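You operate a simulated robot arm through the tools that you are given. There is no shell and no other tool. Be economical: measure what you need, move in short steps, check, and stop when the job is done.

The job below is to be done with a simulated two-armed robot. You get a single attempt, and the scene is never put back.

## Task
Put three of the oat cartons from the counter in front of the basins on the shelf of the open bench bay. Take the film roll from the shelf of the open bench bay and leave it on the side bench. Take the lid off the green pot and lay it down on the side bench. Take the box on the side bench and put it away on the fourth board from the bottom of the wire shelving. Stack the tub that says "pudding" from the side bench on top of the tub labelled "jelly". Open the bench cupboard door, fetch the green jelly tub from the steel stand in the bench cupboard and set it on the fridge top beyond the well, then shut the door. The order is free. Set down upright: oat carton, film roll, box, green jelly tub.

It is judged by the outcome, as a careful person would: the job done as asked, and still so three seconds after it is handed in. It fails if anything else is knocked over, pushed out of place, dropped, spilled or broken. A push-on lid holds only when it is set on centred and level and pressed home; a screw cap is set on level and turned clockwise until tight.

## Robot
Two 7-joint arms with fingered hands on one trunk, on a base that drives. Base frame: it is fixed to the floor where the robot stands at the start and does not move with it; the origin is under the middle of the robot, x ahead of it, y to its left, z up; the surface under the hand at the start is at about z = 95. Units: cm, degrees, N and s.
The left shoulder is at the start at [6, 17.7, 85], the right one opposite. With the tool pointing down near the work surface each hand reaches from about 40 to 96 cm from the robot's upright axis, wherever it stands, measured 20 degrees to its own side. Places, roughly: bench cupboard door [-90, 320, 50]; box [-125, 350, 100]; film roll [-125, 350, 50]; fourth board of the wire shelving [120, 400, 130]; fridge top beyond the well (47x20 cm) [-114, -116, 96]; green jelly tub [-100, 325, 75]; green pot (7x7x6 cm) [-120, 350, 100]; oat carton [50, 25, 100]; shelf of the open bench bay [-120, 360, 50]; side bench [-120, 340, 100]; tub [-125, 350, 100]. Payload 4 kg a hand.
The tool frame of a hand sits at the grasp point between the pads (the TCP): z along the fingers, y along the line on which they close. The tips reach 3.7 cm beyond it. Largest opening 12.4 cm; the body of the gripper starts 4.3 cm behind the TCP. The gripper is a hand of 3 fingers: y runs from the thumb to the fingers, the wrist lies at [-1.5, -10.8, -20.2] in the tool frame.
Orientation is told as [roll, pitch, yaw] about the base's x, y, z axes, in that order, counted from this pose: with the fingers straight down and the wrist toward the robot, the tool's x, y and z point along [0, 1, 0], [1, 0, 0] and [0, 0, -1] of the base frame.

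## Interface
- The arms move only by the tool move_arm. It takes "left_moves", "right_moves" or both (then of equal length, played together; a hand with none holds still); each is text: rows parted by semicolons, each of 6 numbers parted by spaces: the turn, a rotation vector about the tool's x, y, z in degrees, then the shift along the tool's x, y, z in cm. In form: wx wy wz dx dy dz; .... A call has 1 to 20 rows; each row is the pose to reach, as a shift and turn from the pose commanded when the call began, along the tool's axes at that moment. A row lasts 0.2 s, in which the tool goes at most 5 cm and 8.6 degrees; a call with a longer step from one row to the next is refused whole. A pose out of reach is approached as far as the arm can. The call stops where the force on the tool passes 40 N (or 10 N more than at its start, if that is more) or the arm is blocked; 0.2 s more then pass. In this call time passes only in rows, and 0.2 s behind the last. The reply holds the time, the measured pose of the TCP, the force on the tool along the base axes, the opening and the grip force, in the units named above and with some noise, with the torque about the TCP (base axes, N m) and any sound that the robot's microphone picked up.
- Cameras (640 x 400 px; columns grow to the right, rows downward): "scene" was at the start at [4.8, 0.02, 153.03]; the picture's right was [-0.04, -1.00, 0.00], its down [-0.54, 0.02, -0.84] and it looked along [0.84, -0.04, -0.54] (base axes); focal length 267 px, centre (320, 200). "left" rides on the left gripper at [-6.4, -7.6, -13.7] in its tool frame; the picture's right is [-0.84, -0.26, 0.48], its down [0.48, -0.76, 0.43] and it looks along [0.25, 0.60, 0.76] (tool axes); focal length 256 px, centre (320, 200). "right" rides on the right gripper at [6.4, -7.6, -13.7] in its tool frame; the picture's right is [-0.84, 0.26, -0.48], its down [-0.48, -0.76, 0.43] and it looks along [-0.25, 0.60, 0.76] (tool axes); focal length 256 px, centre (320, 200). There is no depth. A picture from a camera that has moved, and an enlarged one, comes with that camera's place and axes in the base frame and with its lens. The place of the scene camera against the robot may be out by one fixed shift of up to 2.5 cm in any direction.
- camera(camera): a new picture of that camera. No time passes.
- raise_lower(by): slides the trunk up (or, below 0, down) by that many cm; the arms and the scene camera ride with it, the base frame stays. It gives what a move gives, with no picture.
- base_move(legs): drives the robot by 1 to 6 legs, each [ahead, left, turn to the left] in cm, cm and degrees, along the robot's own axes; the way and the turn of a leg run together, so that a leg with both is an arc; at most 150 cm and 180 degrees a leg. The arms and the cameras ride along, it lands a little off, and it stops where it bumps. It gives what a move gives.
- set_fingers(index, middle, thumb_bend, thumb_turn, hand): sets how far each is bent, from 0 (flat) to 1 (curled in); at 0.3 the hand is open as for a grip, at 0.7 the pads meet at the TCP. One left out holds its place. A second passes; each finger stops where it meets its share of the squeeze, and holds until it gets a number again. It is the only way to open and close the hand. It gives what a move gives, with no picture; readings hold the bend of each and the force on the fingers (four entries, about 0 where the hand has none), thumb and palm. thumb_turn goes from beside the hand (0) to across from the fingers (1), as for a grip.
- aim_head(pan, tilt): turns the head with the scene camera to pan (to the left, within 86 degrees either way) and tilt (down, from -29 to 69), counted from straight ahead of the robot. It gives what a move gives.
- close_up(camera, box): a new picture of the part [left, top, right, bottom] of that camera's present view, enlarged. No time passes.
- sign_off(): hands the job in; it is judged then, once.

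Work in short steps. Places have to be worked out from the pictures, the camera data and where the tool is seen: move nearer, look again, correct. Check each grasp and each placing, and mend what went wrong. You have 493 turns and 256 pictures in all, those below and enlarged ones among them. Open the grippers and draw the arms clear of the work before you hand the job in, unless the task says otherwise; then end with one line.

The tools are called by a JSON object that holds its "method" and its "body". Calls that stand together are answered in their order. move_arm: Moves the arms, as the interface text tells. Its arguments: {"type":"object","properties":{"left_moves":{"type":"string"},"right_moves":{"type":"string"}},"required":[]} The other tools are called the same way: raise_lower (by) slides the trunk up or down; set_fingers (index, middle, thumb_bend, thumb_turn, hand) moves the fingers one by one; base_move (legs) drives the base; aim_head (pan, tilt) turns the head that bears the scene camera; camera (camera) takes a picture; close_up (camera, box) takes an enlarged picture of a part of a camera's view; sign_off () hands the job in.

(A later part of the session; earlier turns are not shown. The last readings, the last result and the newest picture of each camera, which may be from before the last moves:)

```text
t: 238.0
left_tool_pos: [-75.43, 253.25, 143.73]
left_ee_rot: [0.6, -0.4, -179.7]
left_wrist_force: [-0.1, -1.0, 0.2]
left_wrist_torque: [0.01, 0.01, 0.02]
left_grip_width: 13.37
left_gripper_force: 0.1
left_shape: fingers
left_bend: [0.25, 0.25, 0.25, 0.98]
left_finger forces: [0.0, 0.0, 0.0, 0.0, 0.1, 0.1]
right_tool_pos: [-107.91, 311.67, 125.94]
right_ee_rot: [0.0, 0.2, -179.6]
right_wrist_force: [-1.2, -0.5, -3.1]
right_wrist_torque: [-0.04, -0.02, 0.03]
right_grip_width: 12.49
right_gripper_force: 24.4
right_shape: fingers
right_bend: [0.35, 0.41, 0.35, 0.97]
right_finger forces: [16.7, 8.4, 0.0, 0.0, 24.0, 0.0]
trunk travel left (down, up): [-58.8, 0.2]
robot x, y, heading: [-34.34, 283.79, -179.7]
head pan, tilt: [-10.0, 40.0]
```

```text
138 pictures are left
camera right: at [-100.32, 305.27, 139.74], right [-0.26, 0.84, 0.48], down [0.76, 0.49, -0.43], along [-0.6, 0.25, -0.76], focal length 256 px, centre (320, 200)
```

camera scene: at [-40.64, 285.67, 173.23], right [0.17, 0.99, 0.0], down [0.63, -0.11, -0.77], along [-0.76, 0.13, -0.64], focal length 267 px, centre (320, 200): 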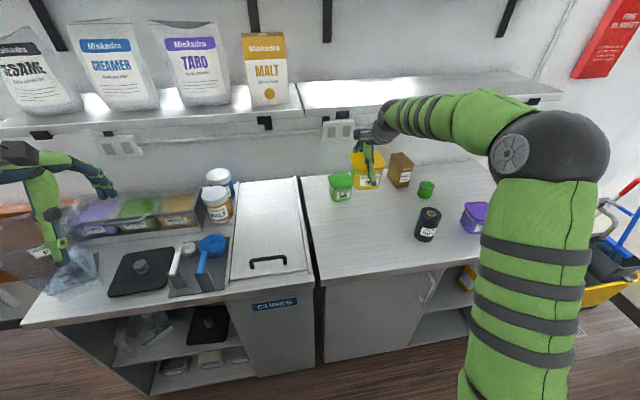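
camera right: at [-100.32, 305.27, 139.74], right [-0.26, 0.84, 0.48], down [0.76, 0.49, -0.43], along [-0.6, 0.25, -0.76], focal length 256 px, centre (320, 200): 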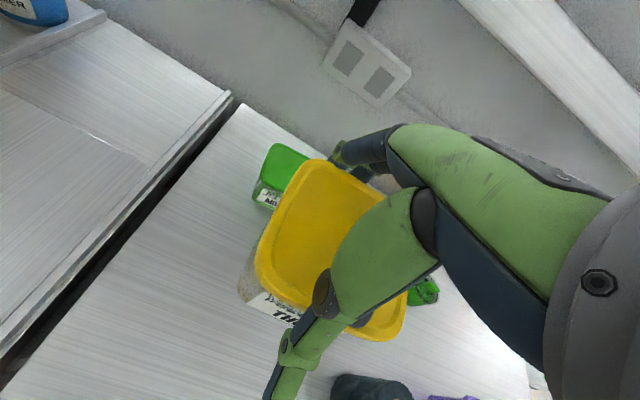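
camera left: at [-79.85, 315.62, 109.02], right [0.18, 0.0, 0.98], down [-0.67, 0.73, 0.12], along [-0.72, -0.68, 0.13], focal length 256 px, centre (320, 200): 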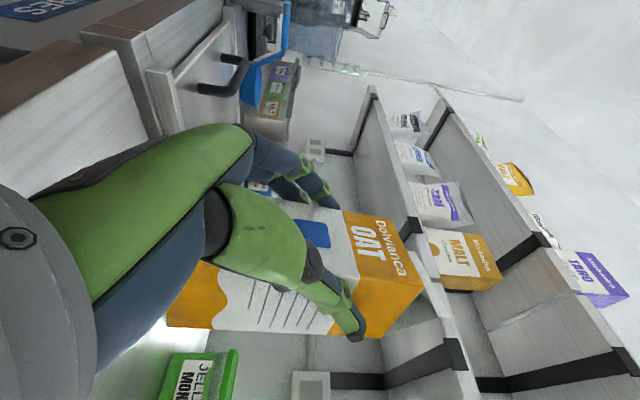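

Hand straight down can't reach under the wall shelf (bottom ≈138) at the jelly tub. I'll set the pudding tub down at the bench front and regrasp it horizontally.

{"method": "move_arm", "body": {"right_moves": "0 0 0 -1.5 -3 0;0 0 0 -3 -6 0;0 0 0 -4.5 -9 3;0 0 0 -4.5 -10 7;0 0 0 -4.5 -10 11"}}

{"method": "raise_lower", "body": {"by": -10.5}}

{"method": "close_up", "body": {"camera": "scene", "box": [280, 110, 480, 290]}}

```text
t: 239.2
left_tool_pos: [-75.55, 253.51, 143.62]
left_ee_rot: [0.6, -0.4, -179.9]
left_wrist_force: [0.1, 0.0, -0.1]
left_wrist_torque: [-0.02, -0.01, -0.02]
left_grip_width: 13.35
left_gripper_force: 0.0
left_shape: fingers
left_bend: [0.25, 0.25, 0.25, 0.98]
left_finger forces: [0.1, 0.0, 0.0, 0.0, 0.1, 0.1]
right_tool_pos: [-98.19, 316.19, 115.21]
right_ee_rot: [0.1, 0.3, -179.7]
right_wrist_force: [0.1, -0.5, -4.6]
right_wrist_torque: [-0.06, -0.02, 0.03]
right_grip_width: 12.47
right_gripper_force: 24.5
right_shape: fingers
right_bend: [0.35, 0.41, 0.35, 0.97]
right_finger forces: [16.1, 8.5, 0.0, 0.0, 23.7, 0.0]
trunk travel left (down, up): [-58.8, 0.2]
robot x, y, heading: [-34.14, 283.79, -180.0]
head pan, tilt: [-10.0, 40.0]
```

```text
t: 240.5
left_tool_pos: [-75.4, 253.44, 133.22]
left_ee_rot: [0.7, -0.6, -179.8]
left_wrist_force: [-0.1, 0.9, -0.4]
left_wrist_torque: [-0.03, 0.0, 0.01]
left_grip_width: 13.36
left_gripper_force: 0.0
left_shape: fingers
left_bend: [0.25, 0.25, 0.25, 0.98]
left_finger forces: [0.1, 0.0, 0.0, 0.0, 0.0, 0.0]
right_tool_pos: [-98.13, 316.17, 104.87]
right_ee_rot: [0.1, 0.2, -179.5]
right_wrist_force: [-0.1, 0.3, -4.9]
right_wrist_torque: [-0.03, -0.03, 0.02]
right_grip_width: 12.43
right_gripper_force: 24.0
right_shape: fingers
right_bend: [0.35, 0.41, 0.35, 0.97]
right_finger forces: [16.0, 8.5, 0.0, 0.0, 23.6, 0.1]
trunk travel left (down, up): [-48.3, 10.7]
robot x, y, heading: [-34.16, 283.77, -179.7]
head pan, tilt: [-10.0, 40.0]
```

```text
2.22 times, centred on (380, 200) of scene
camera zoom: at [-40.61, 285.76, 162.73], right [0.17, 0.99, 0.0], down [0.63, -0.11, -0.77], along [-0.76, 0.13, -0.64], focal length 593 px, centre (187, 200)
```

zoom: 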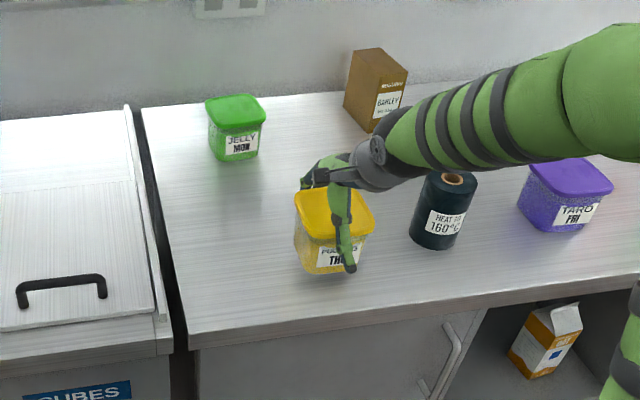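

Clear spot. Lower the last 2 cm by trunk, watching force, then release.

{"method": "raise_lower", "body": {"by": -1.6}}

{"method": "raise_lower", "body": {"by": -0.6}}

{"method": "raise_lower", "body": {"by": -0.5}}

```text
t: 241.2
left_tool_pos: [-75.39, 253.58, 131.69]
left_ee_rot: [0.6, -0.6, -179.9]
left_wrist_force: [-0.1, 0.9, -0.5]
left_wrist_torque: [-0.01, 0.0, -0.02]
left_grip_width: 13.34
left_gripper_force: 0.1
left_shape: fingers
left_bend: [0.25, 0.25, 0.25, 0.98]
left_finger forces: [0.0, 0.0, 0.0, 0.1, 0.0, 0.1]
right_tool_pos: [-98.02, 316.14, 103.18]
right_ee_rot: [0.1, 0.2, -179.6]
right_wrist_force: [0.3, 0.0, -4.3]
right_wrist_torque: [0.0, 0.0, 0.0]
right_grip_width: 12.43
right_gripper_force: 23.8
right_shape: fingers
right_bend: [0.35, 0.41, 0.35, 0.97]
right_finger forces: [16.0, 8.4, 0.0, 0.0, 23.6, 0.0]
trunk travel left (down, up): [-46.7, 12.3]
robot x, y, heading: [-33.81, 283.81, -179.4]
head pan, tilt: [-10.0, 40.0]
```

```text
t: 241.7
left_tool_pos: [-75.37, 253.48, 131.02]
left_ee_rot: [0.6, -0.6, -179.8]
left_wrist_force: [0.7, 0.7, -0.2]
left_wrist_torque: [-0.02, -0.03, 0.03]
left_grip_width: 13.36
left_gripper_force: 0.2
left_shape: fingers
left_bend: [0.25, 0.25, 0.25, 0.98]
left_finger forces: [0.0, 0.0, 0.1, 0.0, 0.0, 0.0]
right_tool_pos: [-98.13, 316.04, 102.72]
right_ee_rot: [0.1, 0.1, -179.6]
right_wrist_force: [0.8, 0.3, 3.9]
right_wrist_torque: [-0.05, -0.15, 0.02]
right_grip_width: 12.45
right_gripper_force: 26.3
right_shape: fingers
right_bend: [0.35, 0.41, 0.35, 0.97]
right_finger forces: [17.0, 8.3, 0.1, 0.1, 27.6, 0.0]
trunk travel left (down, up): [-46.1, 12.9]
robot x, y, heading: [-34.24, 283.7, -179.5]
head pan, tilt: [-10.0, 40.0]
```

```text
t: 242.2
left_tool_pos: [-75.22, 253.46, 130.63]
left_ee_rot: [0.5, -0.6, -179.7]
left_wrist_force: [-0.2, 0.3, 0.1]
left_wrist_torque: [-0.01, -0.01, -0.01]
left_grip_width: 13.39
left_gripper_force: 0.1
left_shape: fingers
left_bend: [0.25, 0.25, 0.25, 0.98]
left_finger forces: [0.1, 0.0, 0.1, 0.0, 0.0, 0.1]
right_tool_pos: [-98.01, 316.01, 102.49]
right_ee_rot: [0.0, -0.3, -179.6]
right_wrist_force: [0.5, 2.8, 27.0]
right_wrist_torque: [-0.15, -0.09, -0.02]
right_grip_width: 12.57
right_gripper_force: 30.1
right_shape: fingers
right_bend: [0.35, 0.41, 0.35, 0.97]
right_finger forces: [17.7, 8.7, 0.0, 0.1, 34.9, 0.1]
trunk travel left (down, up): [-45.6, 13.4]
robot x, y, heading: [-34.19, 283.84, -179.9]
head pan, tilt: [-10.0, 40.0]
```

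Tub rests. Release, lift straight up, and next do the pot lid with this fingers-down hand.

{"method": "raise_lower", "body": {"by": 0.7}}

{"method": "set_fingers", "body": {"hand": "right", "index": 0.25, "middle": 0.25, "thumb_bend": 0.25}}

{"method": "raise_lower", "body": {"by": 12}}

{"method": "move_arm", "body": {"right_moves": "0 0 0 0 -1 -3;0 0 0 0 -2 -6"}}

{"method": "base_move", "body": {"legs": [[0, -32, 0]]}}

{"method": "camera", "body": {"camera": "right"}}

{"method": "camera", "body": {"camera": "scene"}}

```text
t: 242.8
left_tool_pos: [-75.4, 253.41, 131.12]
left_ee_rot: [0.6, -0.5, -179.8]
left_wrist_force: [-0.8, 0.2, -0.6]
left_wrist_torque: [-0.03, 0.02, -0.01]
left_grip_width: 13.36
left_gripper_force: 0.1
left_shape: fingers
left_bend: [0.25, 0.25, 0.25, 0.98]
left_finger forces: [0.0, 0.1, 0.0, 0.1, 0.0, 0.0]
right_tool_pos: [-97.88, 316.03, 102.69]
right_ee_rot: [0.0, 0.3, -179.6]
right_wrist_force: [-2.0, 0.6, 4.1]
right_wrist_torque: [-0.07, 0.06, -0.02]
right_grip_width: 12.46
right_gripper_force: 25.5
right_shape: fingers
right_bend: [0.35, 0.41, 0.35, 0.97]
right_finger forces: [16.7, 9.2, 0.0, 0.0, 25.1, 0.0]
trunk travel left (down, up): [-46.3, 12.7]
robot x, y, heading: [-34.32, 283.97, -179.7]
head pan, tilt: [-10.0, 40.0]
```

```text
t: 243.8
left_tool_pos: [-75.39, 253.47, 131.22]
left_ee_rot: [0.7, -0.6, -179.8]
left_wrist_force: [0.2, 0.5, 0.6]
left_wrist_torque: [0.0, -0.01, 0.02]
left_grip_width: 13.35
left_gripper_force: 0.0
left_shape: fingers
left_bend: [0.25, 0.25, 0.25, 0.98]
left_finger forces: [0.0, 0.0, 0.0, 0.1, 0.0, 0.0]
right_tool_pos: [-98.15, 316.11, 102.72]
right_ee_rot: [0.1, 0.2, -179.6]
right_wrist_force: [0.1, -0.3, 0.0]
right_wrist_torque: [0.01, -0.02, 0.01]
right_grip_width: 13.37
right_gripper_force: 0.1
right_shape: fingers
right_bend: [0.25, 0.25, 0.25, 0.97]
right_finger forces: [0.1, 0.1, 0.0, 0.0, 0.0, 0.1]
trunk travel left (down, up): [-46.3, 12.7]
robot x, y, heading: [-34.42, 284.0, -180.0]
head pan, tilt: [-10.0, 40.0]
```

```text
t: 245.3
left_tool_pos: [-75.41, 253.45, 143.11]
left_ee_rot: [0.6, -0.6, -179.8]
left_wrist_force: [-0.2, -0.5, 0.2]
left_wrist_torque: [-0.02, -0.02, -0.03]
left_grip_width: 13.34
left_gripper_force: 0.1
left_shape: fingers
left_bend: [0.25, 0.25, 0.25, 0.98]
left_finger forces: [0.0, 0.1, 0.0, 0.0, 0.0, 0.1]
right_tool_pos: [-98.09, 316.16, 114.76]
right_ee_rot: [0.1, 0.1, -179.6]
right_wrist_force: [-0.4, 0.6, -0.3]
right_wrist_torque: [-0.01, -0.01, -0.06]
right_grip_width: 13.33
right_gripper_force: 0.0
right_shape: fingers
right_bend: [0.25, 0.25, 0.25, 0.97]
right_finger forces: [0.1, 0.0, 0.0, 0.1, 0.0, 0.0]
trunk travel left (down, up): [-58.3, 0.7]
robot x, y, heading: [-34.16, 283.88, -179.7]
head pan, tilt: [-10.0, 40.0]
```

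```text
t: 245.9
left_tool_pos: [-75.35, 253.58, 143.23]
left_ee_rot: [0.7, -0.6, -179.8]
left_wrist_force: [0.0, 0.2, -0.1]
left_wrist_torque: [0.02, -0.01, -0.01]
left_grip_width: 13.34
left_gripper_force: 0.0
left_shape: fingers
left_bend: [0.25, 0.25, 0.25, 0.98]
left_finger forces: [0.0, 0.0, 0.0, 0.0, 0.0, 0.1]
right_tool_pos: [-95.99, 316.24, 120.86]
right_ee_rot: [0.1, 0.2, -179.6]
right_wrist_force: [-0.1, 0.0, -0.1]
right_wrist_torque: [-0.02, 0.01, 0.02]
right_grip_width: 13.35
right_gripper_force: 0.0
right_shape: fingers
right_bend: [0.25, 0.25, 0.25, 0.97]
right_finger forces: [0.0, 0.1, 0.1, 0.1, 0.0, 0.1]
trunk travel left (down, up): [-58.3, 0.7]
robot x, y, heading: [-34.1, 284.09, -179.6]
head pan, tilt: [-10.0, 40.0]
```

```text
t: 248.0
left_tool_pos: [-75.82, 285.27, 143.2]
left_ee_rot: [0.6, -0.7, 179.5]
left_wrist_force: [0.0, 0.7, -0.3]
left_wrist_torque: [-0.04, 0.01, -0.02]
left_grip_width: 13.36
left_gripper_force: 0.0
left_shape: fingers
left_bend: [0.25, 0.25, 0.25, 0.98]
left_finger forces: [0.1, 0.0, 0.0, 0.1, 0.0, 0.0]
right_tool_pos: [-95.55, 348.41, 120.8]
right_ee_rot: [0.1, 0.2, 179.7]
right_wrist_force: [0.5, -0.9, -0.2]
right_wrist_torque: [-0.04, -0.02, -0.01]
right_grip_width: 13.33
right_gripper_force: 0.1
right_shape: fingers
right_bend: [0.25, 0.25, 0.25, 0.97]
right_finger forces: [0.0, 0.0, 0.0, 0.0, 0.0, 0.0]
trunk travel left (down, up): [-58.3, 0.7]
robot x, y, heading: [-34.04, 315.26, 179.6]
head pan, tilt: [-10.0, 40.0]
```

```text
136 pictures are left
camera right: at [-88.08, 341.88, 134.52], right [-0.25, 0.84, 0.48], down [0.76, 0.48, -0.43], along [-0.59, 0.26, -0.76], focal length 256 px, centre (320, 200)
```

right: 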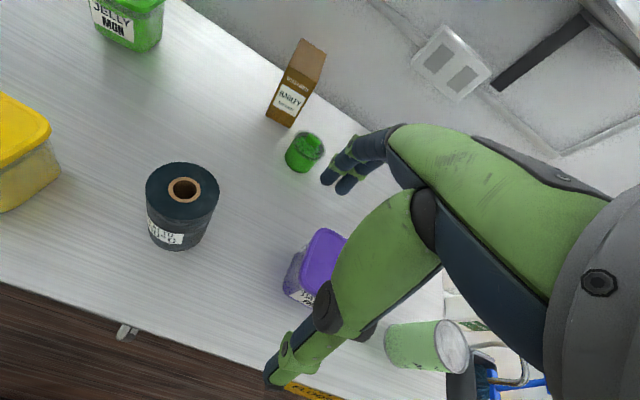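

```text
135 pictures are left
camera scene: at [-40.56, 317.08, 172.73], right [0.18, 0.98, 0.0], down [0.63, -0.12, -0.77], along [-0.75, 0.14, -0.64], focal length 267 px, centre (320, 200)
```

scene: 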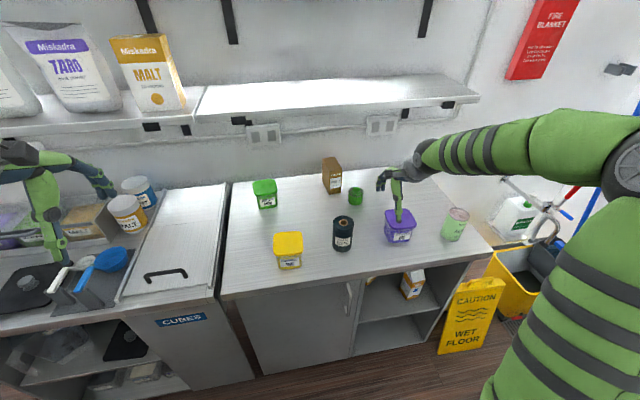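

Pot lid ≈(-120.5, 347). I move forward 20 cm above and look again.

{"method": "move_arm", "body": {"right_moves": "0 0 0 0 4 0;0 0 0 0 8 0;0 0 0 0 12 0;0 0 0 0 16 0;0 0 0.5 0.5 20 0"}}

{"method": "camera", "body": {"camera": "right"}}

```text
t: 249.2
left_tool_pos: [-75.96, 285.16, 143.25]
left_ee_rot: [0.6, -0.5, 179.6]
left_wrist_force: [0.2, -0.2, -0.1]
left_wrist_torque: [0.01, -0.03, -0.01]
left_grip_width: 13.35
left_gripper_force: 0.1
left_shape: fingers
left_bend: [0.25, 0.25, 0.25, 0.98]
left_finger forces: [0.0, 0.0, 0.0, 0.0, 0.1, 0.0]
right_tool_pos: [-115.94, 347.88, 120.56]
right_ee_rot: [0.1, 0.2, 179.1]
right_wrist_force: [-0.9, 0.3, -0.8]
right_wrist_torque: [-0.01, -0.06, 0.01]
right_grip_width: 13.34
right_gripper_force: 0.0
right_shape: fingers
right_bend: [0.25, 0.25, 0.25, 0.97]
right_finger forces: [0.1, 0.0, 0.0, 0.1, 0.0, 0.0]
trunk travel left (down, up): [-58.3, 0.7]
robot x, y, heading: [-34.02, 315.14, 179.5]
head pan, tilt: [-10.0, 40.0]
```

```text
134 pictures are left
camera right: at [-108.55, 341.27, 134.24], right [-0.25, 0.84, 0.48], down [0.77, 0.47, -0.43], along [-0.59, 0.26, -0.76], focal length 256 px, centre (320, 200)
```

right: 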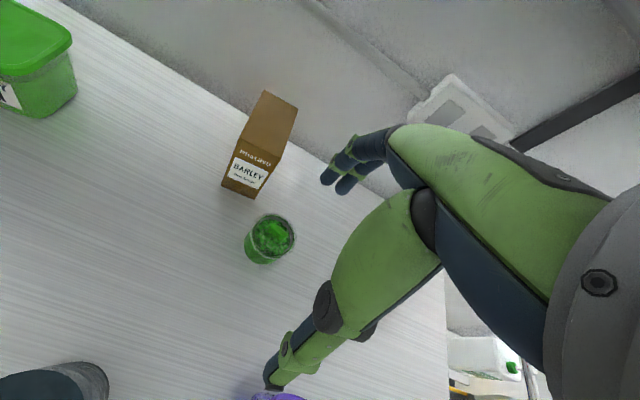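

Lid centre ≈(-122.8, 346.8). Move above it and close in to see the tab.

{"method": "move_arm", "body": {"right_moves": "0 0 0 0.5 3 2;0 0 0 1 6.5 5;0 0 0 1 6.8 9"}}

{"method": "camera", "body": {"camera": "right"}}

```text
t: 250.0
left_tool_pos: [-75.87, 285.1, 143.26]
left_ee_rot: [0.6, -0.5, 179.4]
left_wrist_force: [-0.4, 0.0, -0.3]
left_wrist_torque: [-0.01, 0.0, -0.01]
left_grip_width: 13.35
left_gripper_force: 0.0
left_shape: fingers
left_bend: [0.25, 0.25, 0.25, 0.98]
left_finger forces: [0.1, 0.0, 0.0, 0.1, 0.0, 0.1]
right_tool_pos: [-122.19, 346.77, 111.77]
right_ee_rot: [0.2, 0.2, 179.1]
right_wrist_force: [-0.2, -0.1, -0.8]
right_wrist_torque: [0.02, 0.0, 0.01]
right_grip_width: 13.37
right_gripper_force: 0.0
right_shape: fingers
right_bend: [0.25, 0.25, 0.25, 0.97]
right_finger forces: [0.1, 0.0, 0.0, 0.0, 0.1, 0.0]
trunk travel left (down, up): [-58.3, 0.7]
robot x, y, heading: [-34.21, 314.88, 179.7]
head pan, tilt: [-10.0, 40.0]
```

```text
133 pictures are left
camera right: at [-114.77, 340.08, 125.41], right [-0.25, 0.84, 0.48], down [0.77, 0.47, -0.43], along [-0.59, 0.26, -0.76], focal length 256 px, centre (320, 200)
```

right: 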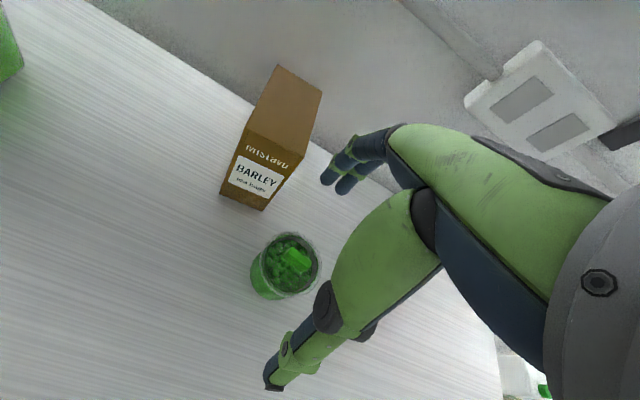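

I take a close-up of the pot from the scene camera to judge lid and knob heights.

{"method": "close_up", "body": {"camera": "scene", "box": [310, 150, 410, 230]}}

```text
5.00 times, centred on (360, 190) of scene
camera zoom: at [-40.6, 316.96, 172.73], right [0.18, 0.98, 0.0], down [0.63, -0.12, -0.77], along [-0.75, 0.14, -0.64], focal length 1334 px, centre (120, 250)
```

zoom: 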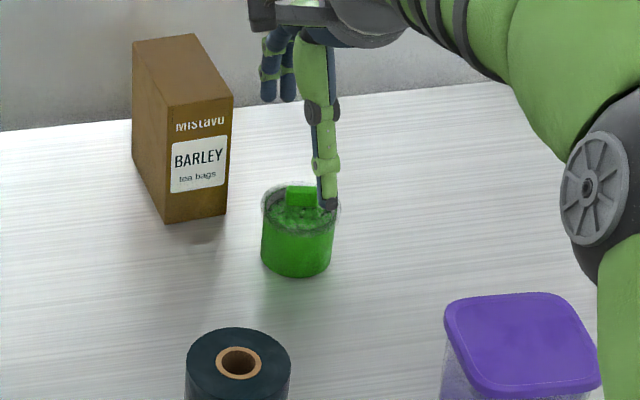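

Knob centre ≈(-123.5, 347.4), knob top z≈104, lid surface ≈102. I descend so the fingertips reach just above the lid and pinch the tab.

{"method": "move_arm", "body": {"right_moves": "0 0 0 -0.6 1.2 0;0 0 0 -0.6 1.2 3;0 0 0 -0.6 1.2 6"}}

{"method": "set_fingers", "body": {"hand": "right", "index": 0.55, "middle": 0.55, "thumb_bend": 0.55}}

{"method": "camera", "body": {"camera": "right"}}

{"method": "close_up", "body": {"camera": "scene", "box": [310, 150, 410, 230]}}

```text
t: 250.8
left_tool_pos: [-75.81, 285.35, 143.2]
left_ee_rot: [0.6, -0.6, 179.4]
left_wrist_force: [-0.7, -0.2, 0.1]
left_wrist_torque: [0.03, -0.03, -0.02]
left_grip_width: 13.34
left_gripper_force: 0.0
left_shape: fingers
left_bend: [0.25, 0.25, 0.25, 0.98]
left_finger forces: [0.0, 0.0, 0.0, 0.0, 0.1, 0.1]
right_tool_pos: [-123.44, 347.56, 105.72]
right_ee_rot: [0.1, 0.0, 179.3]
right_wrist_force: [0.3, -0.3, 0.0]
right_wrist_torque: [0.01, 0.01, 0.03]
right_grip_width: 13.35
right_gripper_force: 0.1
right_shape: fingers
right_bend: [0.25, 0.25, 0.25, 0.97]
right_finger forces: [0.0, 0.0, 0.1, 0.0, 0.0, 0.1]
trunk travel left (down, up): [-58.3, 0.7]
robot x, y, heading: [-34.19, 315.14, 179.6]
head pan, tilt: [-10.0, 40.0]
```

```text
t: 251.8
left_tool_pos: [-75.91, 285.18, 143.26]
left_ee_rot: [0.7, -0.6, 179.5]
left_wrist_force: [-0.6, 0.2, 0.9]
left_wrist_torque: [-0.02, 0.0, 0.04]
left_grip_width: 13.33
left_gripper_force: 0.0
left_shape: fingers
left_bend: [0.25, 0.25, 0.25, 0.98]
left_finger forces: [0.1, 0.1, 0.0, 0.0, 0.0, 0.1]
right_tool_pos: [-123.41, 347.65, 105.74]
right_ee_rot: [0.1, 0.2, 179.1]
right_wrist_force: [-0.6, 0.3, 0.2]
right_wrist_torque: [0.01, 0.01, 0.03]
right_grip_width: 4.7
right_gripper_force: 0.1
right_shape: fingers
right_bend: [0.55, 0.55, 0.55, 0.97]
right_finger forces: [0.1, 0.1, 0.1, 0.0, 0.0, 0.0]
trunk travel left (down, up): [-58.3, 0.7]
robot x, y, heading: [-34.2, 315.04, 179.6]
head pan, tilt: [-10.0, 40.0]
```

```text
131 pictures are left
camera right: at [-116.05, 341.04, 119.49], right [-0.25, 0.84, 0.48], down [0.77, 0.47, -0.43], along [-0.59, 0.26, -0.76], focal length 256 px, centre (320, 200)
```

right: 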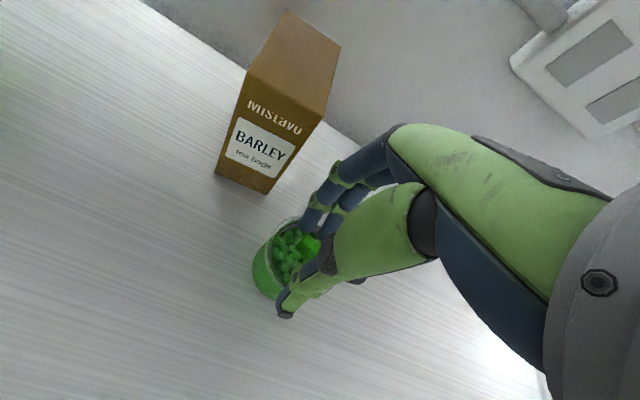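

```text
5.00 times, centred on (360, 190) of scene
camera zoom: at [-40.56, 316.94, 172.73], right [0.18, 0.98, 0.0], down [0.63, -0.12, -0.77], along [-0.75, 0.14, -0.64], focal length 1334 px, centre (120, 250)
```

zoom: 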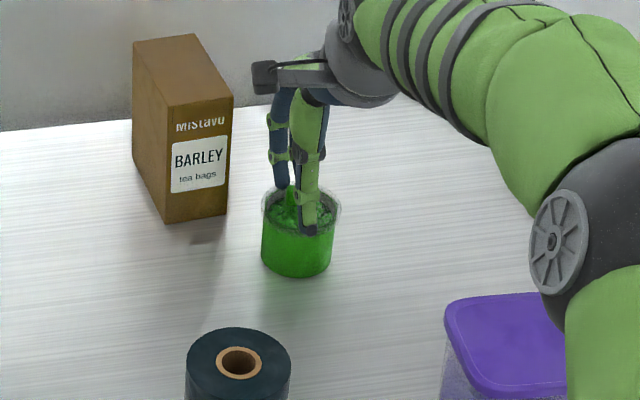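

Fingertips straddle the tab; shift 0.7 cm to centre along the tab and pinch.

{"method": "move_arm", "body": {"right_moves": "0 0 0 0.7 0 0"}}

{"method": "set_fingers", "body": {"hand": "right", "index": 0.75, "middle": 0.75, "thumb_bend": 0.75}}

{"method": "close_up", "body": {"camera": "scene", "box": [310, 150, 410, 230]}}

```text
t: 252.2
left_tool_pos: [-75.76, 285.25, 143.25]
left_ee_rot: [0.6, -0.6, 179.4]
left_wrist_force: [0.7, 0.0, -0.1]
left_wrist_torque: [0.02, 0.01, -0.01]
left_grip_width: 13.34
left_gripper_force: 0.1
left_shape: fingers
left_bend: [0.25, 0.25, 0.25, 0.98]
left_finger forces: [0.1, 0.0, 0.0, 0.0, 0.0, 0.1]
right_tool_pos: [-123.57, 346.83, 105.65]
right_ee_rot: [0.0, 0.1, 179.2]
right_wrist_force: [0.0, -0.3, -0.3]
right_wrist_torque: [0.01, 0.02, -0.02]
right_grip_width: 4.69
right_gripper_force: 0.1
right_shape: fingers
right_bend: [0.55, 0.55, 0.55, 0.97]
right_finger forces: [0.1, 0.0, 0.0, 0.0, 0.0, 0.0]
trunk travel left (down, up): [-58.3, 0.7]
robot x, y, heading: [-34.14, 314.7, 179.7]
head pan, tilt: [-10.0, 40.0]
```

```text
t: 253.2
left_tool_pos: [-75.82, 285.1, 143.17]
left_ee_rot: [0.6, -0.6, 179.5]
left_wrist_force: [-0.1, -0.8, 0.7]
left_wrist_torque: [0.0, -0.03, 0.02]
left_grip_width: 13.34
left_gripper_force: 0.1
left_shape: fingers
left_bend: [0.25, 0.25, 0.25, 0.98]
left_finger forces: [0.0, 0.0, 0.0, 0.0, 0.0, 0.0]
right_tool_pos: [-123.52, 346.88, 105.73]
right_ee_rot: [0.1, 0.2, 179.2]
right_wrist_force: [0.0, 0.3, -0.2]
right_wrist_torque: [0.0, 0.0, -0.01]
right_grip_width: 0.03
right_gripper_force: 0.0
right_shape: fingers
right_bend: [0.73, 0.75, 0.71, 0.97]
right_finger forces: [0.0, 0.1, 0.0, 0.0, 0.0, 0.0]
trunk travel left (down, up): [-58.3, 0.7]
robot x, y, heading: [-34.24, 315.03, 179.3]
head pan, tilt: [-10.0, 40.0]
heard: snap
```

```text
5.00 times, centred on (360, 190) of scene
camera zoom: at [-40.57, 316.94, 172.73], right [0.18, 0.98, 0.0], down [0.63, -0.12, -0.77], along [-0.75, 0.14, -0.64], focal length 1334 px, centre (120, 250)
```

zoom: 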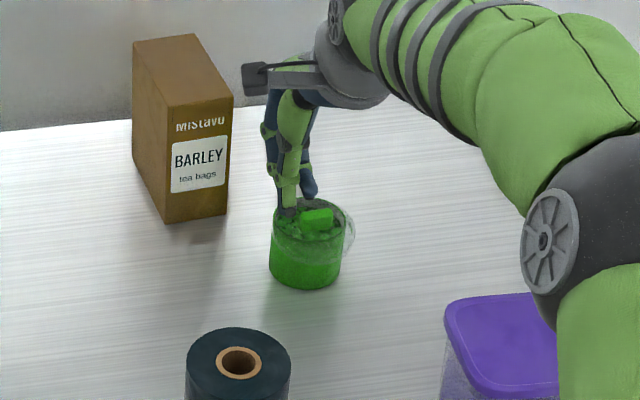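

A snap: the lid popped loose and sits askew on the pot. I look from the hand camera.

{"method": "camera", "body": {"camera": "right"}}

{"method": "close_up", "body": {"camera": "scene", "box": [335, 170, 395, 220]}}

```text
128 pictures are left
camera right: at [-116.06, 340.32, 119.44], right [-0.25, 0.84, 0.48], down [0.77, 0.47, -0.43], along [-0.59, 0.26, -0.76], focal length 256 px, centre (320, 200)
```

right: 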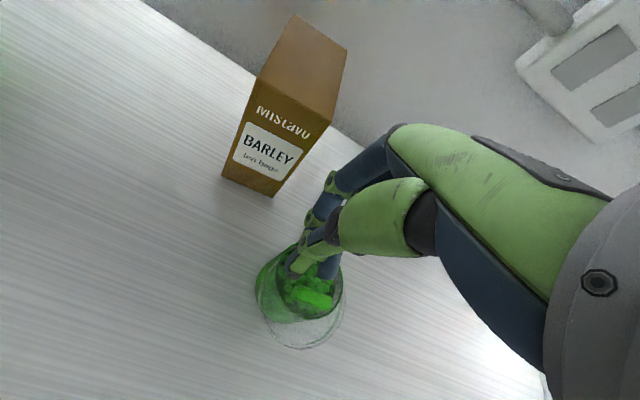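

```text
8.00 times, centred on (365, 195) of scene
camera zoom: at [-40.57, 316.94, 172.73], right [0.18, 0.98, 0.0], down [0.63, -0.12, -0.77], along [-0.75, 0.14, -0.64], focal length 2134 px, centre (-40, 240)
```

zoom: 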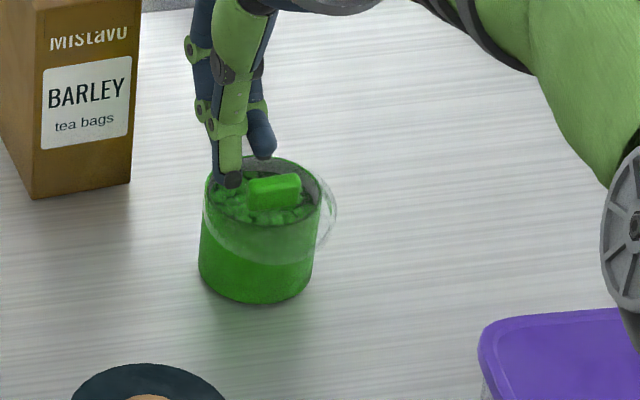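

The lid slid toward the front; its tab is now at ≈(-119.7, 347.6). I lift, half-open the hand, re-centre on the tab and look.

{"method": "move_arm", "body": {"right_moves": "0 0 0 0 0 -2;0 0 0 0 0 -5"}}

{"method": "set_fingers", "body": {"hand": "right", "index": 0.5, "middle": 0.5, "thumb_bend": 0.5}}

{"method": "move_arm", "body": {"right_moves": "0 0 0 -0.7 -3.8 0"}}

{"method": "camera", "body": {"camera": "right"}}

{"method": "close_up", "body": {"camera": "scene", "box": [335, 160, 395, 220]}}

```text
t: 253.8
left_tool_pos: [-75.73, 285.1, 143.24]
left_ee_rot: [0.6, -0.7, 179.5]
left_wrist_force: [0.1, -0.6, 0.7]
left_wrist_torque: [-0.02, 0.0, 0.0]
left_grip_width: 13.36
left_gripper_force: 0.1
left_shape: fingers
left_bend: [0.25, 0.25, 0.25, 0.98]
left_finger forces: [0.1, 0.0, 0.0, 0.0, 0.0, 0.1]
right_tool_pos: [-123.54, 346.8, 110.98]
right_ee_rot: [0.1, 0.2, 179.3]
right_wrist_force: [0.2, 0.1, 0.3]
right_wrist_torque: [-0.01, 0.01, -0.01]
right_grip_width: 0.01
right_gripper_force: 0.1
right_shape: fingers
right_bend: [0.73, 0.75, 0.71, 0.97]
right_finger forces: [0.0, 0.0, 0.0, 0.1, 0.0, 0.1]
trunk travel left (down, up): [-58.3, 0.7]
robot x, y, heading: [-34.06, 315.18, 179.6]
head pan, tilt: [-10.0, 40.0]
```

```text
t: 254.8
left_tool_pos: [-75.8, 285.15, 143.16]
left_ee_rot: [0.5, -0.5, 179.5]
left_wrist_force: [-0.3, -0.5, -0.1]
left_wrist_torque: [-0.02, -0.02, 0.04]
left_grip_width: 13.38
left_gripper_force: 0.1
left_shape: fingers
left_bend: [0.25, 0.25, 0.25, 0.98]
left_finger forces: [0.0, 0.0, 0.0, 0.0, 0.0, 0.0]
right_tool_pos: [-123.63, 346.84, 110.86]
right_ee_rot: [0.1, 0.2, 179.2]
right_wrist_force: [-0.1, -0.5, -0.4]
right_wrist_torque: [0.04, -0.01, 0.02]
right_grip_width: 6.19
right_gripper_force: 0.0
right_shape: fingers
right_bend: [0.5, 0.5, 0.5, 0.97]
right_finger forces: [0.0, 0.0, 0.1, 0.0, 0.1, 0.0]
trunk travel left (down, up): [-58.3, 0.7]
robot x, y, heading: [-33.63, 315.08, 179.7]
head pan, tilt: [-10.0, 40.0]
```

```text
t: 255.2
left_tool_pos: [-75.55, 285.25, 143.34]
left_ee_rot: [0.5, -0.7, 179.5]
left_wrist_force: [0.1, 0.3, 0.4]
left_wrist_torque: [0.02, 0.01, -0.02]
left_grip_width: 13.36
left_gripper_force: 0.1
left_shape: fingers
left_bend: [0.25, 0.25, 0.25, 0.98]
left_finger forces: [0.1, 0.1, 0.1, 0.1, 0.1, 0.0]
right_tool_pos: [-119.58, 347.77, 110.85]
right_ee_rot: [0.1, 0.1, 179.2]
right_wrist_force: [0.2, 0.0, -0.1]
right_wrist_torque: [0.02, 0.02, 0.03]
right_grip_width: 6.22
right_gripper_force: 0.0
right_shape: fingers
right_bend: [0.5, 0.5, 0.5, 0.97]
right_finger forces: [0.0, 0.1, 0.1, 0.0, 0.1, 0.0]
trunk travel left (down, up): [-58.3, 0.7]
robot x, y, heading: [-33.74, 315.03, 179.9]
head pan, tilt: [-10.0, 40.0]
```

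```text
126 pictures are left
camera right: at [-112.1, 341.1, 124.58], right [-0.25, 0.84, 0.48], down [0.77, 0.47, -0.43], along [-0.59, 0.26, -0.76], focal length 256 px, centre (320, 200)
```

right: 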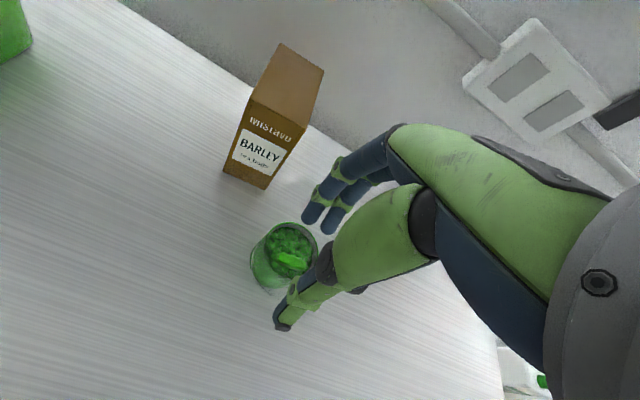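

```text
6.67 times, centred on (365, 190) of scene
camera zoom: at [-40.35, 316.96, 172.73], right [0.18, 0.98, 0.0], down [0.63, -0.12, -0.77], along [-0.75, 0.14, -0.64], focal length 1778 px, centre (20, 267)
```

zoom: 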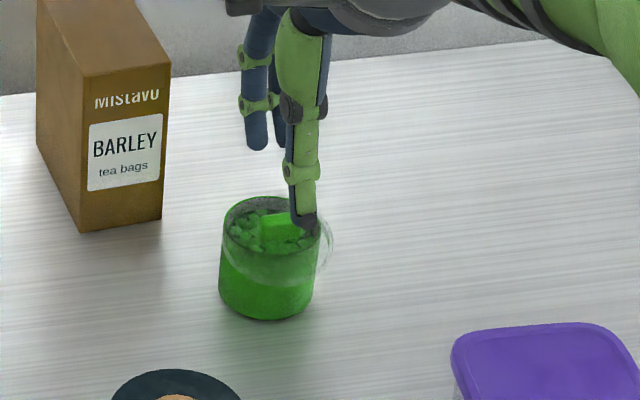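

By hand-camera geometry the tab is ~1.3 cm ahead of the TCP axis. I shift and descend partway to verify.

{"method": "move_arm", "body": {"right_moves": "0 0 0 0.5 1.4 0;0 0 0 0.5 1.4 3.5"}}

{"method": "close_up", "body": {"camera": "right", "box": [220, 180, 380, 340]}}

```text
t: 255.8
left_tool_pos: [-75.71, 285.18, 143.18]
left_ee_rot: [0.6, -0.5, 179.5]
left_wrist_force: [-0.3, -0.4, -0.9]
left_wrist_torque: [0.0, 0.02, 0.02]
left_grip_width: 13.33
left_gripper_force: 0.1
left_shape: fingers
left_bend: [0.25, 0.25, 0.25, 0.98]
left_finger forces: [0.0, 0.1, 0.0, 0.1, 0.0, 0.1]
right_tool_pos: [-121.0, 347.27, 107.04]
right_ee_rot: [0.1, 0.1, 179.2]
right_wrist_force: [0.7, 0.2, -0.1]
right_wrist_torque: [-0.03, -0.01, -0.02]
right_grip_width: 6.21
right_gripper_force: 0.0
right_shape: fingers
right_bend: [0.5, 0.5, 0.5, 0.97]
right_finger forces: [0.0, 0.0, 0.0, 0.0, 0.1, 0.1]
trunk travel left (down, up): [-58.3, 0.7]
robot x, y, heading: [-34.05, 314.96, 179.6]
head pan, tilt: [-10.0, 40.0]
```

```text
2.50 times, centred on (300, 260) of right
camera zoom: at [-113.61, 340.66, 120.83], right [-0.25, 0.84, 0.48], down [0.77, 0.47, -0.43], along [-0.59, 0.26, -0.76], focal length 640 px, centre (370, 50)
```

zoom: 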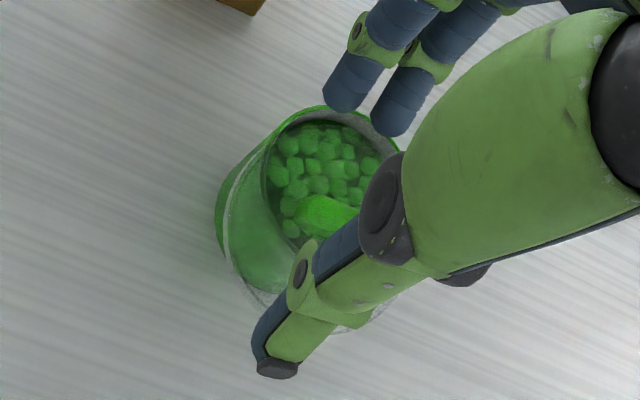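

The tab is centred between fingertips and thumb. Descend 2.2 cm and close to half first.

{"method": "move_arm", "body": {"right_moves": "0 0 0 0 0 1.2;0 0 0 0 0 2.4"}}

{"method": "set_fingers", "body": {"hand": "right", "index": 0.62, "middle": 0.62, "thumb_bend": 0.62}}

{"method": "close_up", "body": {"camera": "right", "box": [220, 180, 380, 340]}}

```text
t: 256.4
left_tool_pos: [-75.75, 285.13, 143.25]
left_ee_rot: [0.5, -0.6, 179.6]
left_wrist_force: [0.0, -0.9, -0.5]
left_wrist_torque: [0.03, -0.03, -0.02]
left_grip_width: 13.36
left_gripper_force: 0.0
left_shape: fingers
left_bend: [0.25, 0.25, 0.25, 0.98]
left_finger forces: [0.1, 0.0, 0.0, 0.1, 0.0, 0.0]
right_tool_pos: [-121.02, 347.09, 104.74]
right_ee_rot: [0.1, 0.0, 179.2]
right_wrist_force: [0.2, -0.4, 2.1]
right_wrist_torque: [-0.04, 0.11, -0.01]
right_grip_width: 6.23
right_gripper_force: 1.4
right_shape: fingers
right_bend: [0.5, 0.5, 0.5, 0.97]
right_finger forces: [1.6, 0.1, 0.0, 0.0, 0.0, 0.1]
trunk travel left (down, up): [-58.3, 0.7]
robot x, y, heading: [-33.9, 315.49, 179.6]
head pan, tilt: [-10.0, 40.0]
```

```text
t: 257.4
left_tool_pos: [-75.84, 285.15, 143.25]
left_ee_rot: [0.6, -0.7, 179.5]
left_wrist_force: [-0.3, -0.6, 0.0]
left_wrist_torque: [-0.01, 0.0, -0.01]
left_grip_width: 13.33
left_gripper_force: 0.1
left_shape: fingers
left_bend: [0.25, 0.25, 0.25, 0.98]
left_finger forces: [0.0, 0.0, 0.0, 0.0, 0.0, 0.0]
right_tool_pos: [-121.19, 347.12, 104.66]
right_ee_rot: [0.1, 0.2, 179.1]
right_wrist_force: [0.7, -0.7, -0.8]
right_wrist_torque: [0.0, 0.0, -0.01]
right_grip_width: 2.54
right_gripper_force: 0.4
right_shape: fingers
right_bend: [0.62, 0.62, 0.62, 0.97]
right_finger forces: [0.0, 0.3, 0.0, 0.0, 0.1, 0.0]
trunk travel left (down, up): [-58.3, 0.7]
robot x, y, heading: [-34.12, 314.9, 179.5]
head pan, tilt: [-10.0, 40.0]
```

```text
2.50 times, centred on (300, 260) of right
camera zoom: at [-113.63, 340.55, 118.39], right [-0.25, 0.84, 0.48], down [0.77, 0.47, -0.43], along [-0.59, 0.26, -0.76], focal length 640 px, centre (370, 50)
```

zoom: 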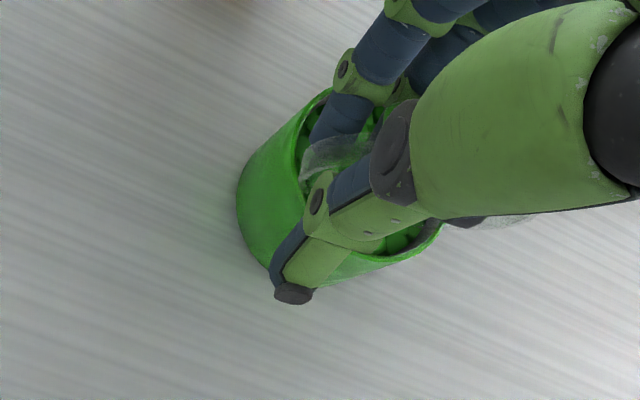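

The lid seems to be standing between fingers and thumb. I check from the scene camera.

{"method": "close_up", "body": {"camera": "scene", "box": [335, 160, 395, 220]}}

```text
6.67 times, centred on (365, 190) of scene
camera zoom: at [-40.58, 316.94, 172.73], right [0.18, 0.98, 0.0], down [0.63, -0.12, -0.77], along [-0.75, 0.14, -0.64], focal length 1778 px, centre (20, 267)
```

zoom: 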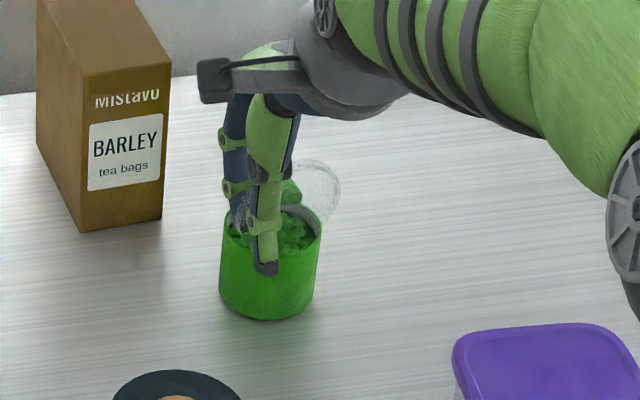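

The lid is tipped up with its tab between fingers and thumb, while the thumb tip is slightly below the pot rim. I raise 1 cm and pinch.

{"method": "move_arm", "body": {"right_moves": "0 0 0 0 0 -1"}}

{"method": "set_fingers", "body": {"hand": "right", "index": 0.75, "middle": 0.75, "thumb_bend": 0.75}}

{"method": "close_up", "body": {"camera": "scene", "box": [335, 160, 395, 220]}}

{"method": "close_up", "body": {"camera": "right", "box": [220, 180, 380, 340]}}

```text
t: 257.8
left_tool_pos: [-75.75, 285.15, 143.17]
left_ee_rot: [0.6, -0.6, 179.5]
left_wrist_force: [-0.4, -0.6, 0.6]
left_wrist_torque: [-0.02, 0.01, 0.0]
left_grip_width: 13.33
left_gripper_force: 0.1
left_shape: fingers
left_bend: [0.25, 0.25, 0.25, 0.98]
left_finger forces: [0.0, 0.1, 0.1, 0.1, 0.0, 0.0]
right_tool_pos: [-121.03, 347.2, 105.83]
right_ee_rot: [0.0, 0.2, 179.2]
right_wrist_force: [-0.2, -0.3, 0.3]
right_wrist_torque: [-0.03, -0.01, 0.03]
right_grip_width: 2.54
right_gripper_force: 0.4
right_shape: fingers
right_bend: [0.62, 0.62, 0.62, 0.97]
right_finger forces: [0.0, 0.0, 0.0, 0.0, 0.1, 0.1]
trunk travel left (down, up): [-58.3, 0.7]
robot x, y, heading: [-34.13, 315.05, 179.4]
head pan, tilt: [-10.0, 40.0]
```

```text
t: 258.8
left_tool_pos: [-75.92, 285.09, 143.18]
left_ee_rot: [0.6, -0.6, 179.5]
left_wrist_force: [-0.6, -0.4, -0.4]
left_wrist_torque: [-0.01, 0.02, 0.0]
left_grip_width: 13.35
left_gripper_force: 0.0
left_shape: fingers
left_bend: [0.25, 0.25, 0.25, 0.98]
left_finger forces: [0.0, 0.1, 0.0, 0.1, 0.0, 0.0]
right_tool_pos: [-121.01, 347.08, 105.72]
right_ee_rot: [0.1, 0.1, 179.3]
right_wrist_force: [-0.5, 0.2, -0.2]
right_wrist_torque: [0.0, -0.02, 0.0]
right_grip_width: 0.49
right_gripper_force: 16.0
right_shape: fingers
right_bend: [0.71, 0.73, 0.68, 0.96]
right_finger forces: [10.5, 5.4, 0.0, 0.0, 16.2, 0.1]
trunk travel left (down, up): [-58.3, 0.7]
robot x, y, heading: [-34.07, 314.73, 179.5]
head pan, tilt: [-10.0, 40.0]
```

```text
6.67 times, centred on (365, 190) of scene
camera zoom: at [-40.58, 316.94, 172.73], right [0.18, 0.98, 0.0], down [0.63, -0.12, -0.77], along [-0.75, 0.14, -0.64], focal length 1778 px, centre (20, 267)
```

zoom: 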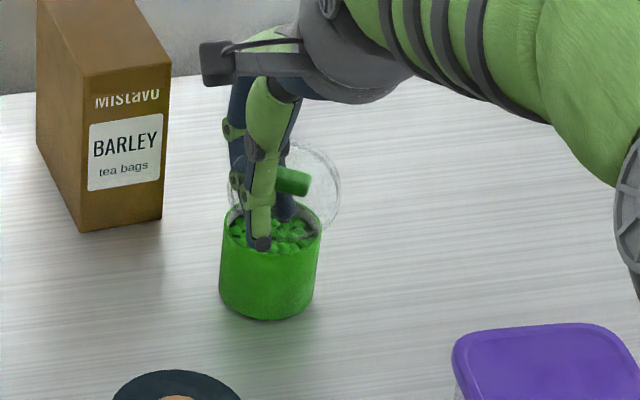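

```text
2.50 times, centred on (300, 260) of right
camera zoom: at [-113.59, 340.61, 119.48], right [-0.25, 0.84, 0.48], down [0.77, 0.47, -0.43], along [-0.59, 0.26, -0.76], focal length 640 px, centre (370, 50)
```

zoom: 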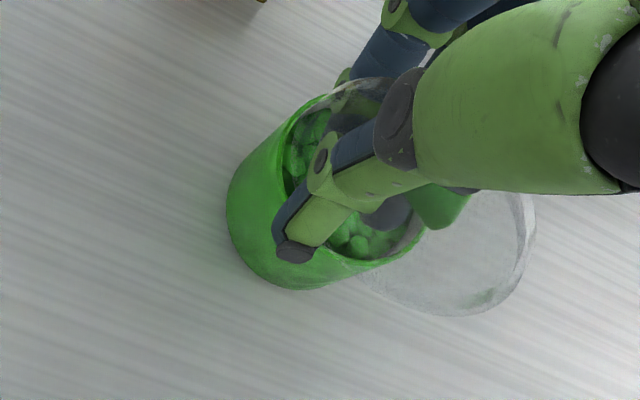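

The lid disc is pinched edge-on (0.5 cm, 16 N). Lift it clear of the pot.

{"method": "move_arm", "body": {"right_moves": "0 0 0 0 0 -1.5;0 0 0 0 0 -3.5;0 0 0 0 0 -6;0 0 0 0 0 -8.5"}}

{"method": "close_up", "body": {"camera": "scene", "box": [315, 130, 415, 220]}}

{"method": "camera", "body": {"camera": "right"}}

```text
t: 259.8
left_tool_pos: [-75.76, 285.12, 143.24]
left_ee_rot: [0.7, -0.6, 179.6]
left_wrist_force: [0.0, -0.8, 1.1]
left_wrist_torque: [0.02, 0.02, 0.03]
left_grip_width: 13.35
left_gripper_force: 0.1
left_shape: fingers
left_bend: [0.25, 0.25, 0.25, 0.98]
left_finger forces: [0.0, 0.0, 0.0, 0.1, 0.0, 0.1]
right_tool_pos: [-121.02, 346.96, 114.31]
right_ee_rot: [0.1, 0.2, 179.2]
right_wrist_force: [0.4, -0.9, 0.2]
right_wrist_torque: [0.0, -0.02, 0.02]
right_grip_width: 0.5
right_gripper_force: 16.0
right_shape: fingers
right_bend: [0.71, 0.73, 0.68, 0.96]
right_finger forces: [10.6, 5.4, 0.0, 0.0, 16.3, 0.0]
trunk travel left (down, up): [-58.3, 0.7]
robot x, y, heading: [-34.28, 315.2, 179.7]
head pan, tilt: [-10.0, 40.0]
```

```text
4.44 times, centred on (365, 175) of scene
camera zoom: at [-40.53, 316.94, 172.73], right [0.18, 0.98, 0.0], down [0.63, -0.12, -0.77], along [-0.75, 0.14, -0.64], focal length 1185 px, centre (120, 311)
```

zoom: 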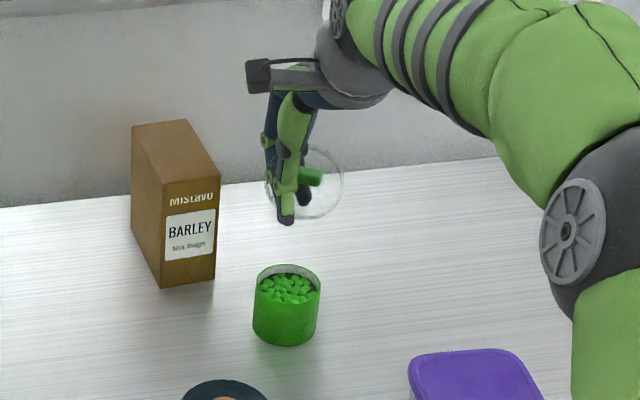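

```text
118 pictures are left
camera right: at [-113.56, 340.46, 128.04], right [-0.25, 0.84, 0.48], down [0.77, 0.47, -0.43], along [-0.59, 0.26, -0.76], focal length 256 px, centre (320, 200)
```

right: 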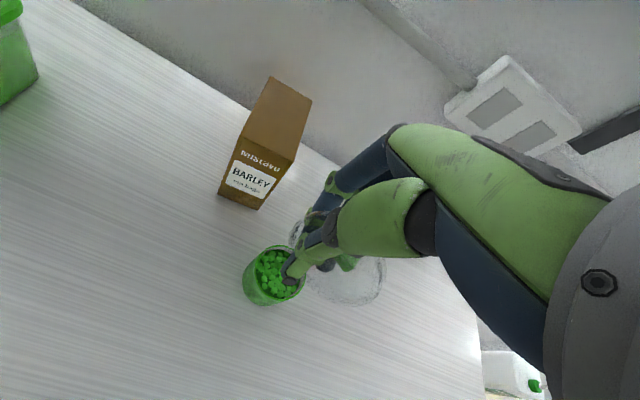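

Lid off; pot stands undisturbed with its contents. I carry the lid right to the free spot where the pudding tub stood, ≈(-119, 366).

{"method": "base_move", "body": {"legs": [[0, -18, 0]]}}

{"method": "move_arm", "body": {"right_moves": "-5 0 0 0 0.5 4;-10 0 0 0 1 8;-15 0 0 0 1 11;-20 0 0 0 1 12"}}

{"method": "close_up", "body": {"camera": "scene", "box": [305, 140, 425, 230]}}

```text
t: 261.3
left_tool_pos: [-75.68, 303.23, 143.26]
left_ee_rot: [0.8, -0.5, 179.5]
left_wrist_force: [-0.2, 0.3, 0.4]
left_wrist_torque: [-0.03, 0.03, 0.0]
left_grip_width: 13.35
left_gripper_force: 0.2
left_shape: fingers
left_bend: [0.25, 0.25, 0.25, 0.98]
left_finger forces: [0.0, 0.0, 0.0, 0.0, 0.1, 0.1]
right_tool_pos: [-120.86, 364.9, 114.16]
right_ee_rot: [0.1, 0.2, 179.2]
right_wrist_force: [0.9, 0.6, 0.3]
right_wrist_torque: [-0.05, 0.0, 0.05]
right_grip_width: 0.53
right_gripper_force: 15.4
right_shape: fingers
right_bend: [0.71, 0.73, 0.68, 0.96]
right_finger forces: [10.7, 5.4, 0.1, 0.0, 16.2, 0.1]
trunk travel left (down, up): [-58.3, 0.7]
robot x, y, heading: [-34.01, 332.78, 179.6]
head pan, tilt: [-10.0, 40.0]
```

```text
t: 262.3
left_tool_pos: [-75.69, 302.94, 143.18]
left_ee_rot: [0.7, -0.5, 179.5]
left_wrist_force: [0.5, 0.5, -1.8]
left_wrist_torque: [-0.01, -0.03, 0.03]
left_grip_width: 13.37
left_gripper_force: 0.1
left_shape: fingers
left_bend: [0.25, 0.25, 0.25, 0.98]
left_finger forces: [0.0, 0.1, 0.1, 0.0, 0.0, 0.0]
right_tool_pos: [-122.08, 364.78, 102.2]
right_ee_rot: [0.0, -19.8, 179.1]
right_wrist_force: [-0.6, -0.3, 0.0]
right_wrist_torque: [-0.03, 0.03, 0.01]
right_grip_width: 0.49
right_gripper_force: 16.2
right_shape: fingers
right_bend: [0.72, 0.74, 0.68, 0.96]
right_finger forces: [11.0, 5.2, 0.0, 0.0, 16.4, 0.1]
trunk travel left (down, up): [-58.3, 0.7]
robot x, y, heading: [-34.11, 332.69, 179.5]
head pan, tilt: [-10.0, 40.0]
```

```text
4.44 times, centred on (365, 185) of scene
camera zoom: at [-40.44, 334.8, 172.73], right [0.18, 0.98, 0.0], down [0.63, -0.12, -0.77], along [-0.75, 0.14, -0.64], focal length 1185 px, centre (120, 267)
```

zoom: 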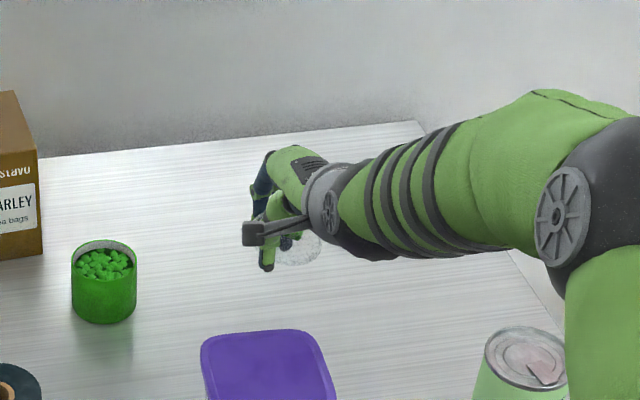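

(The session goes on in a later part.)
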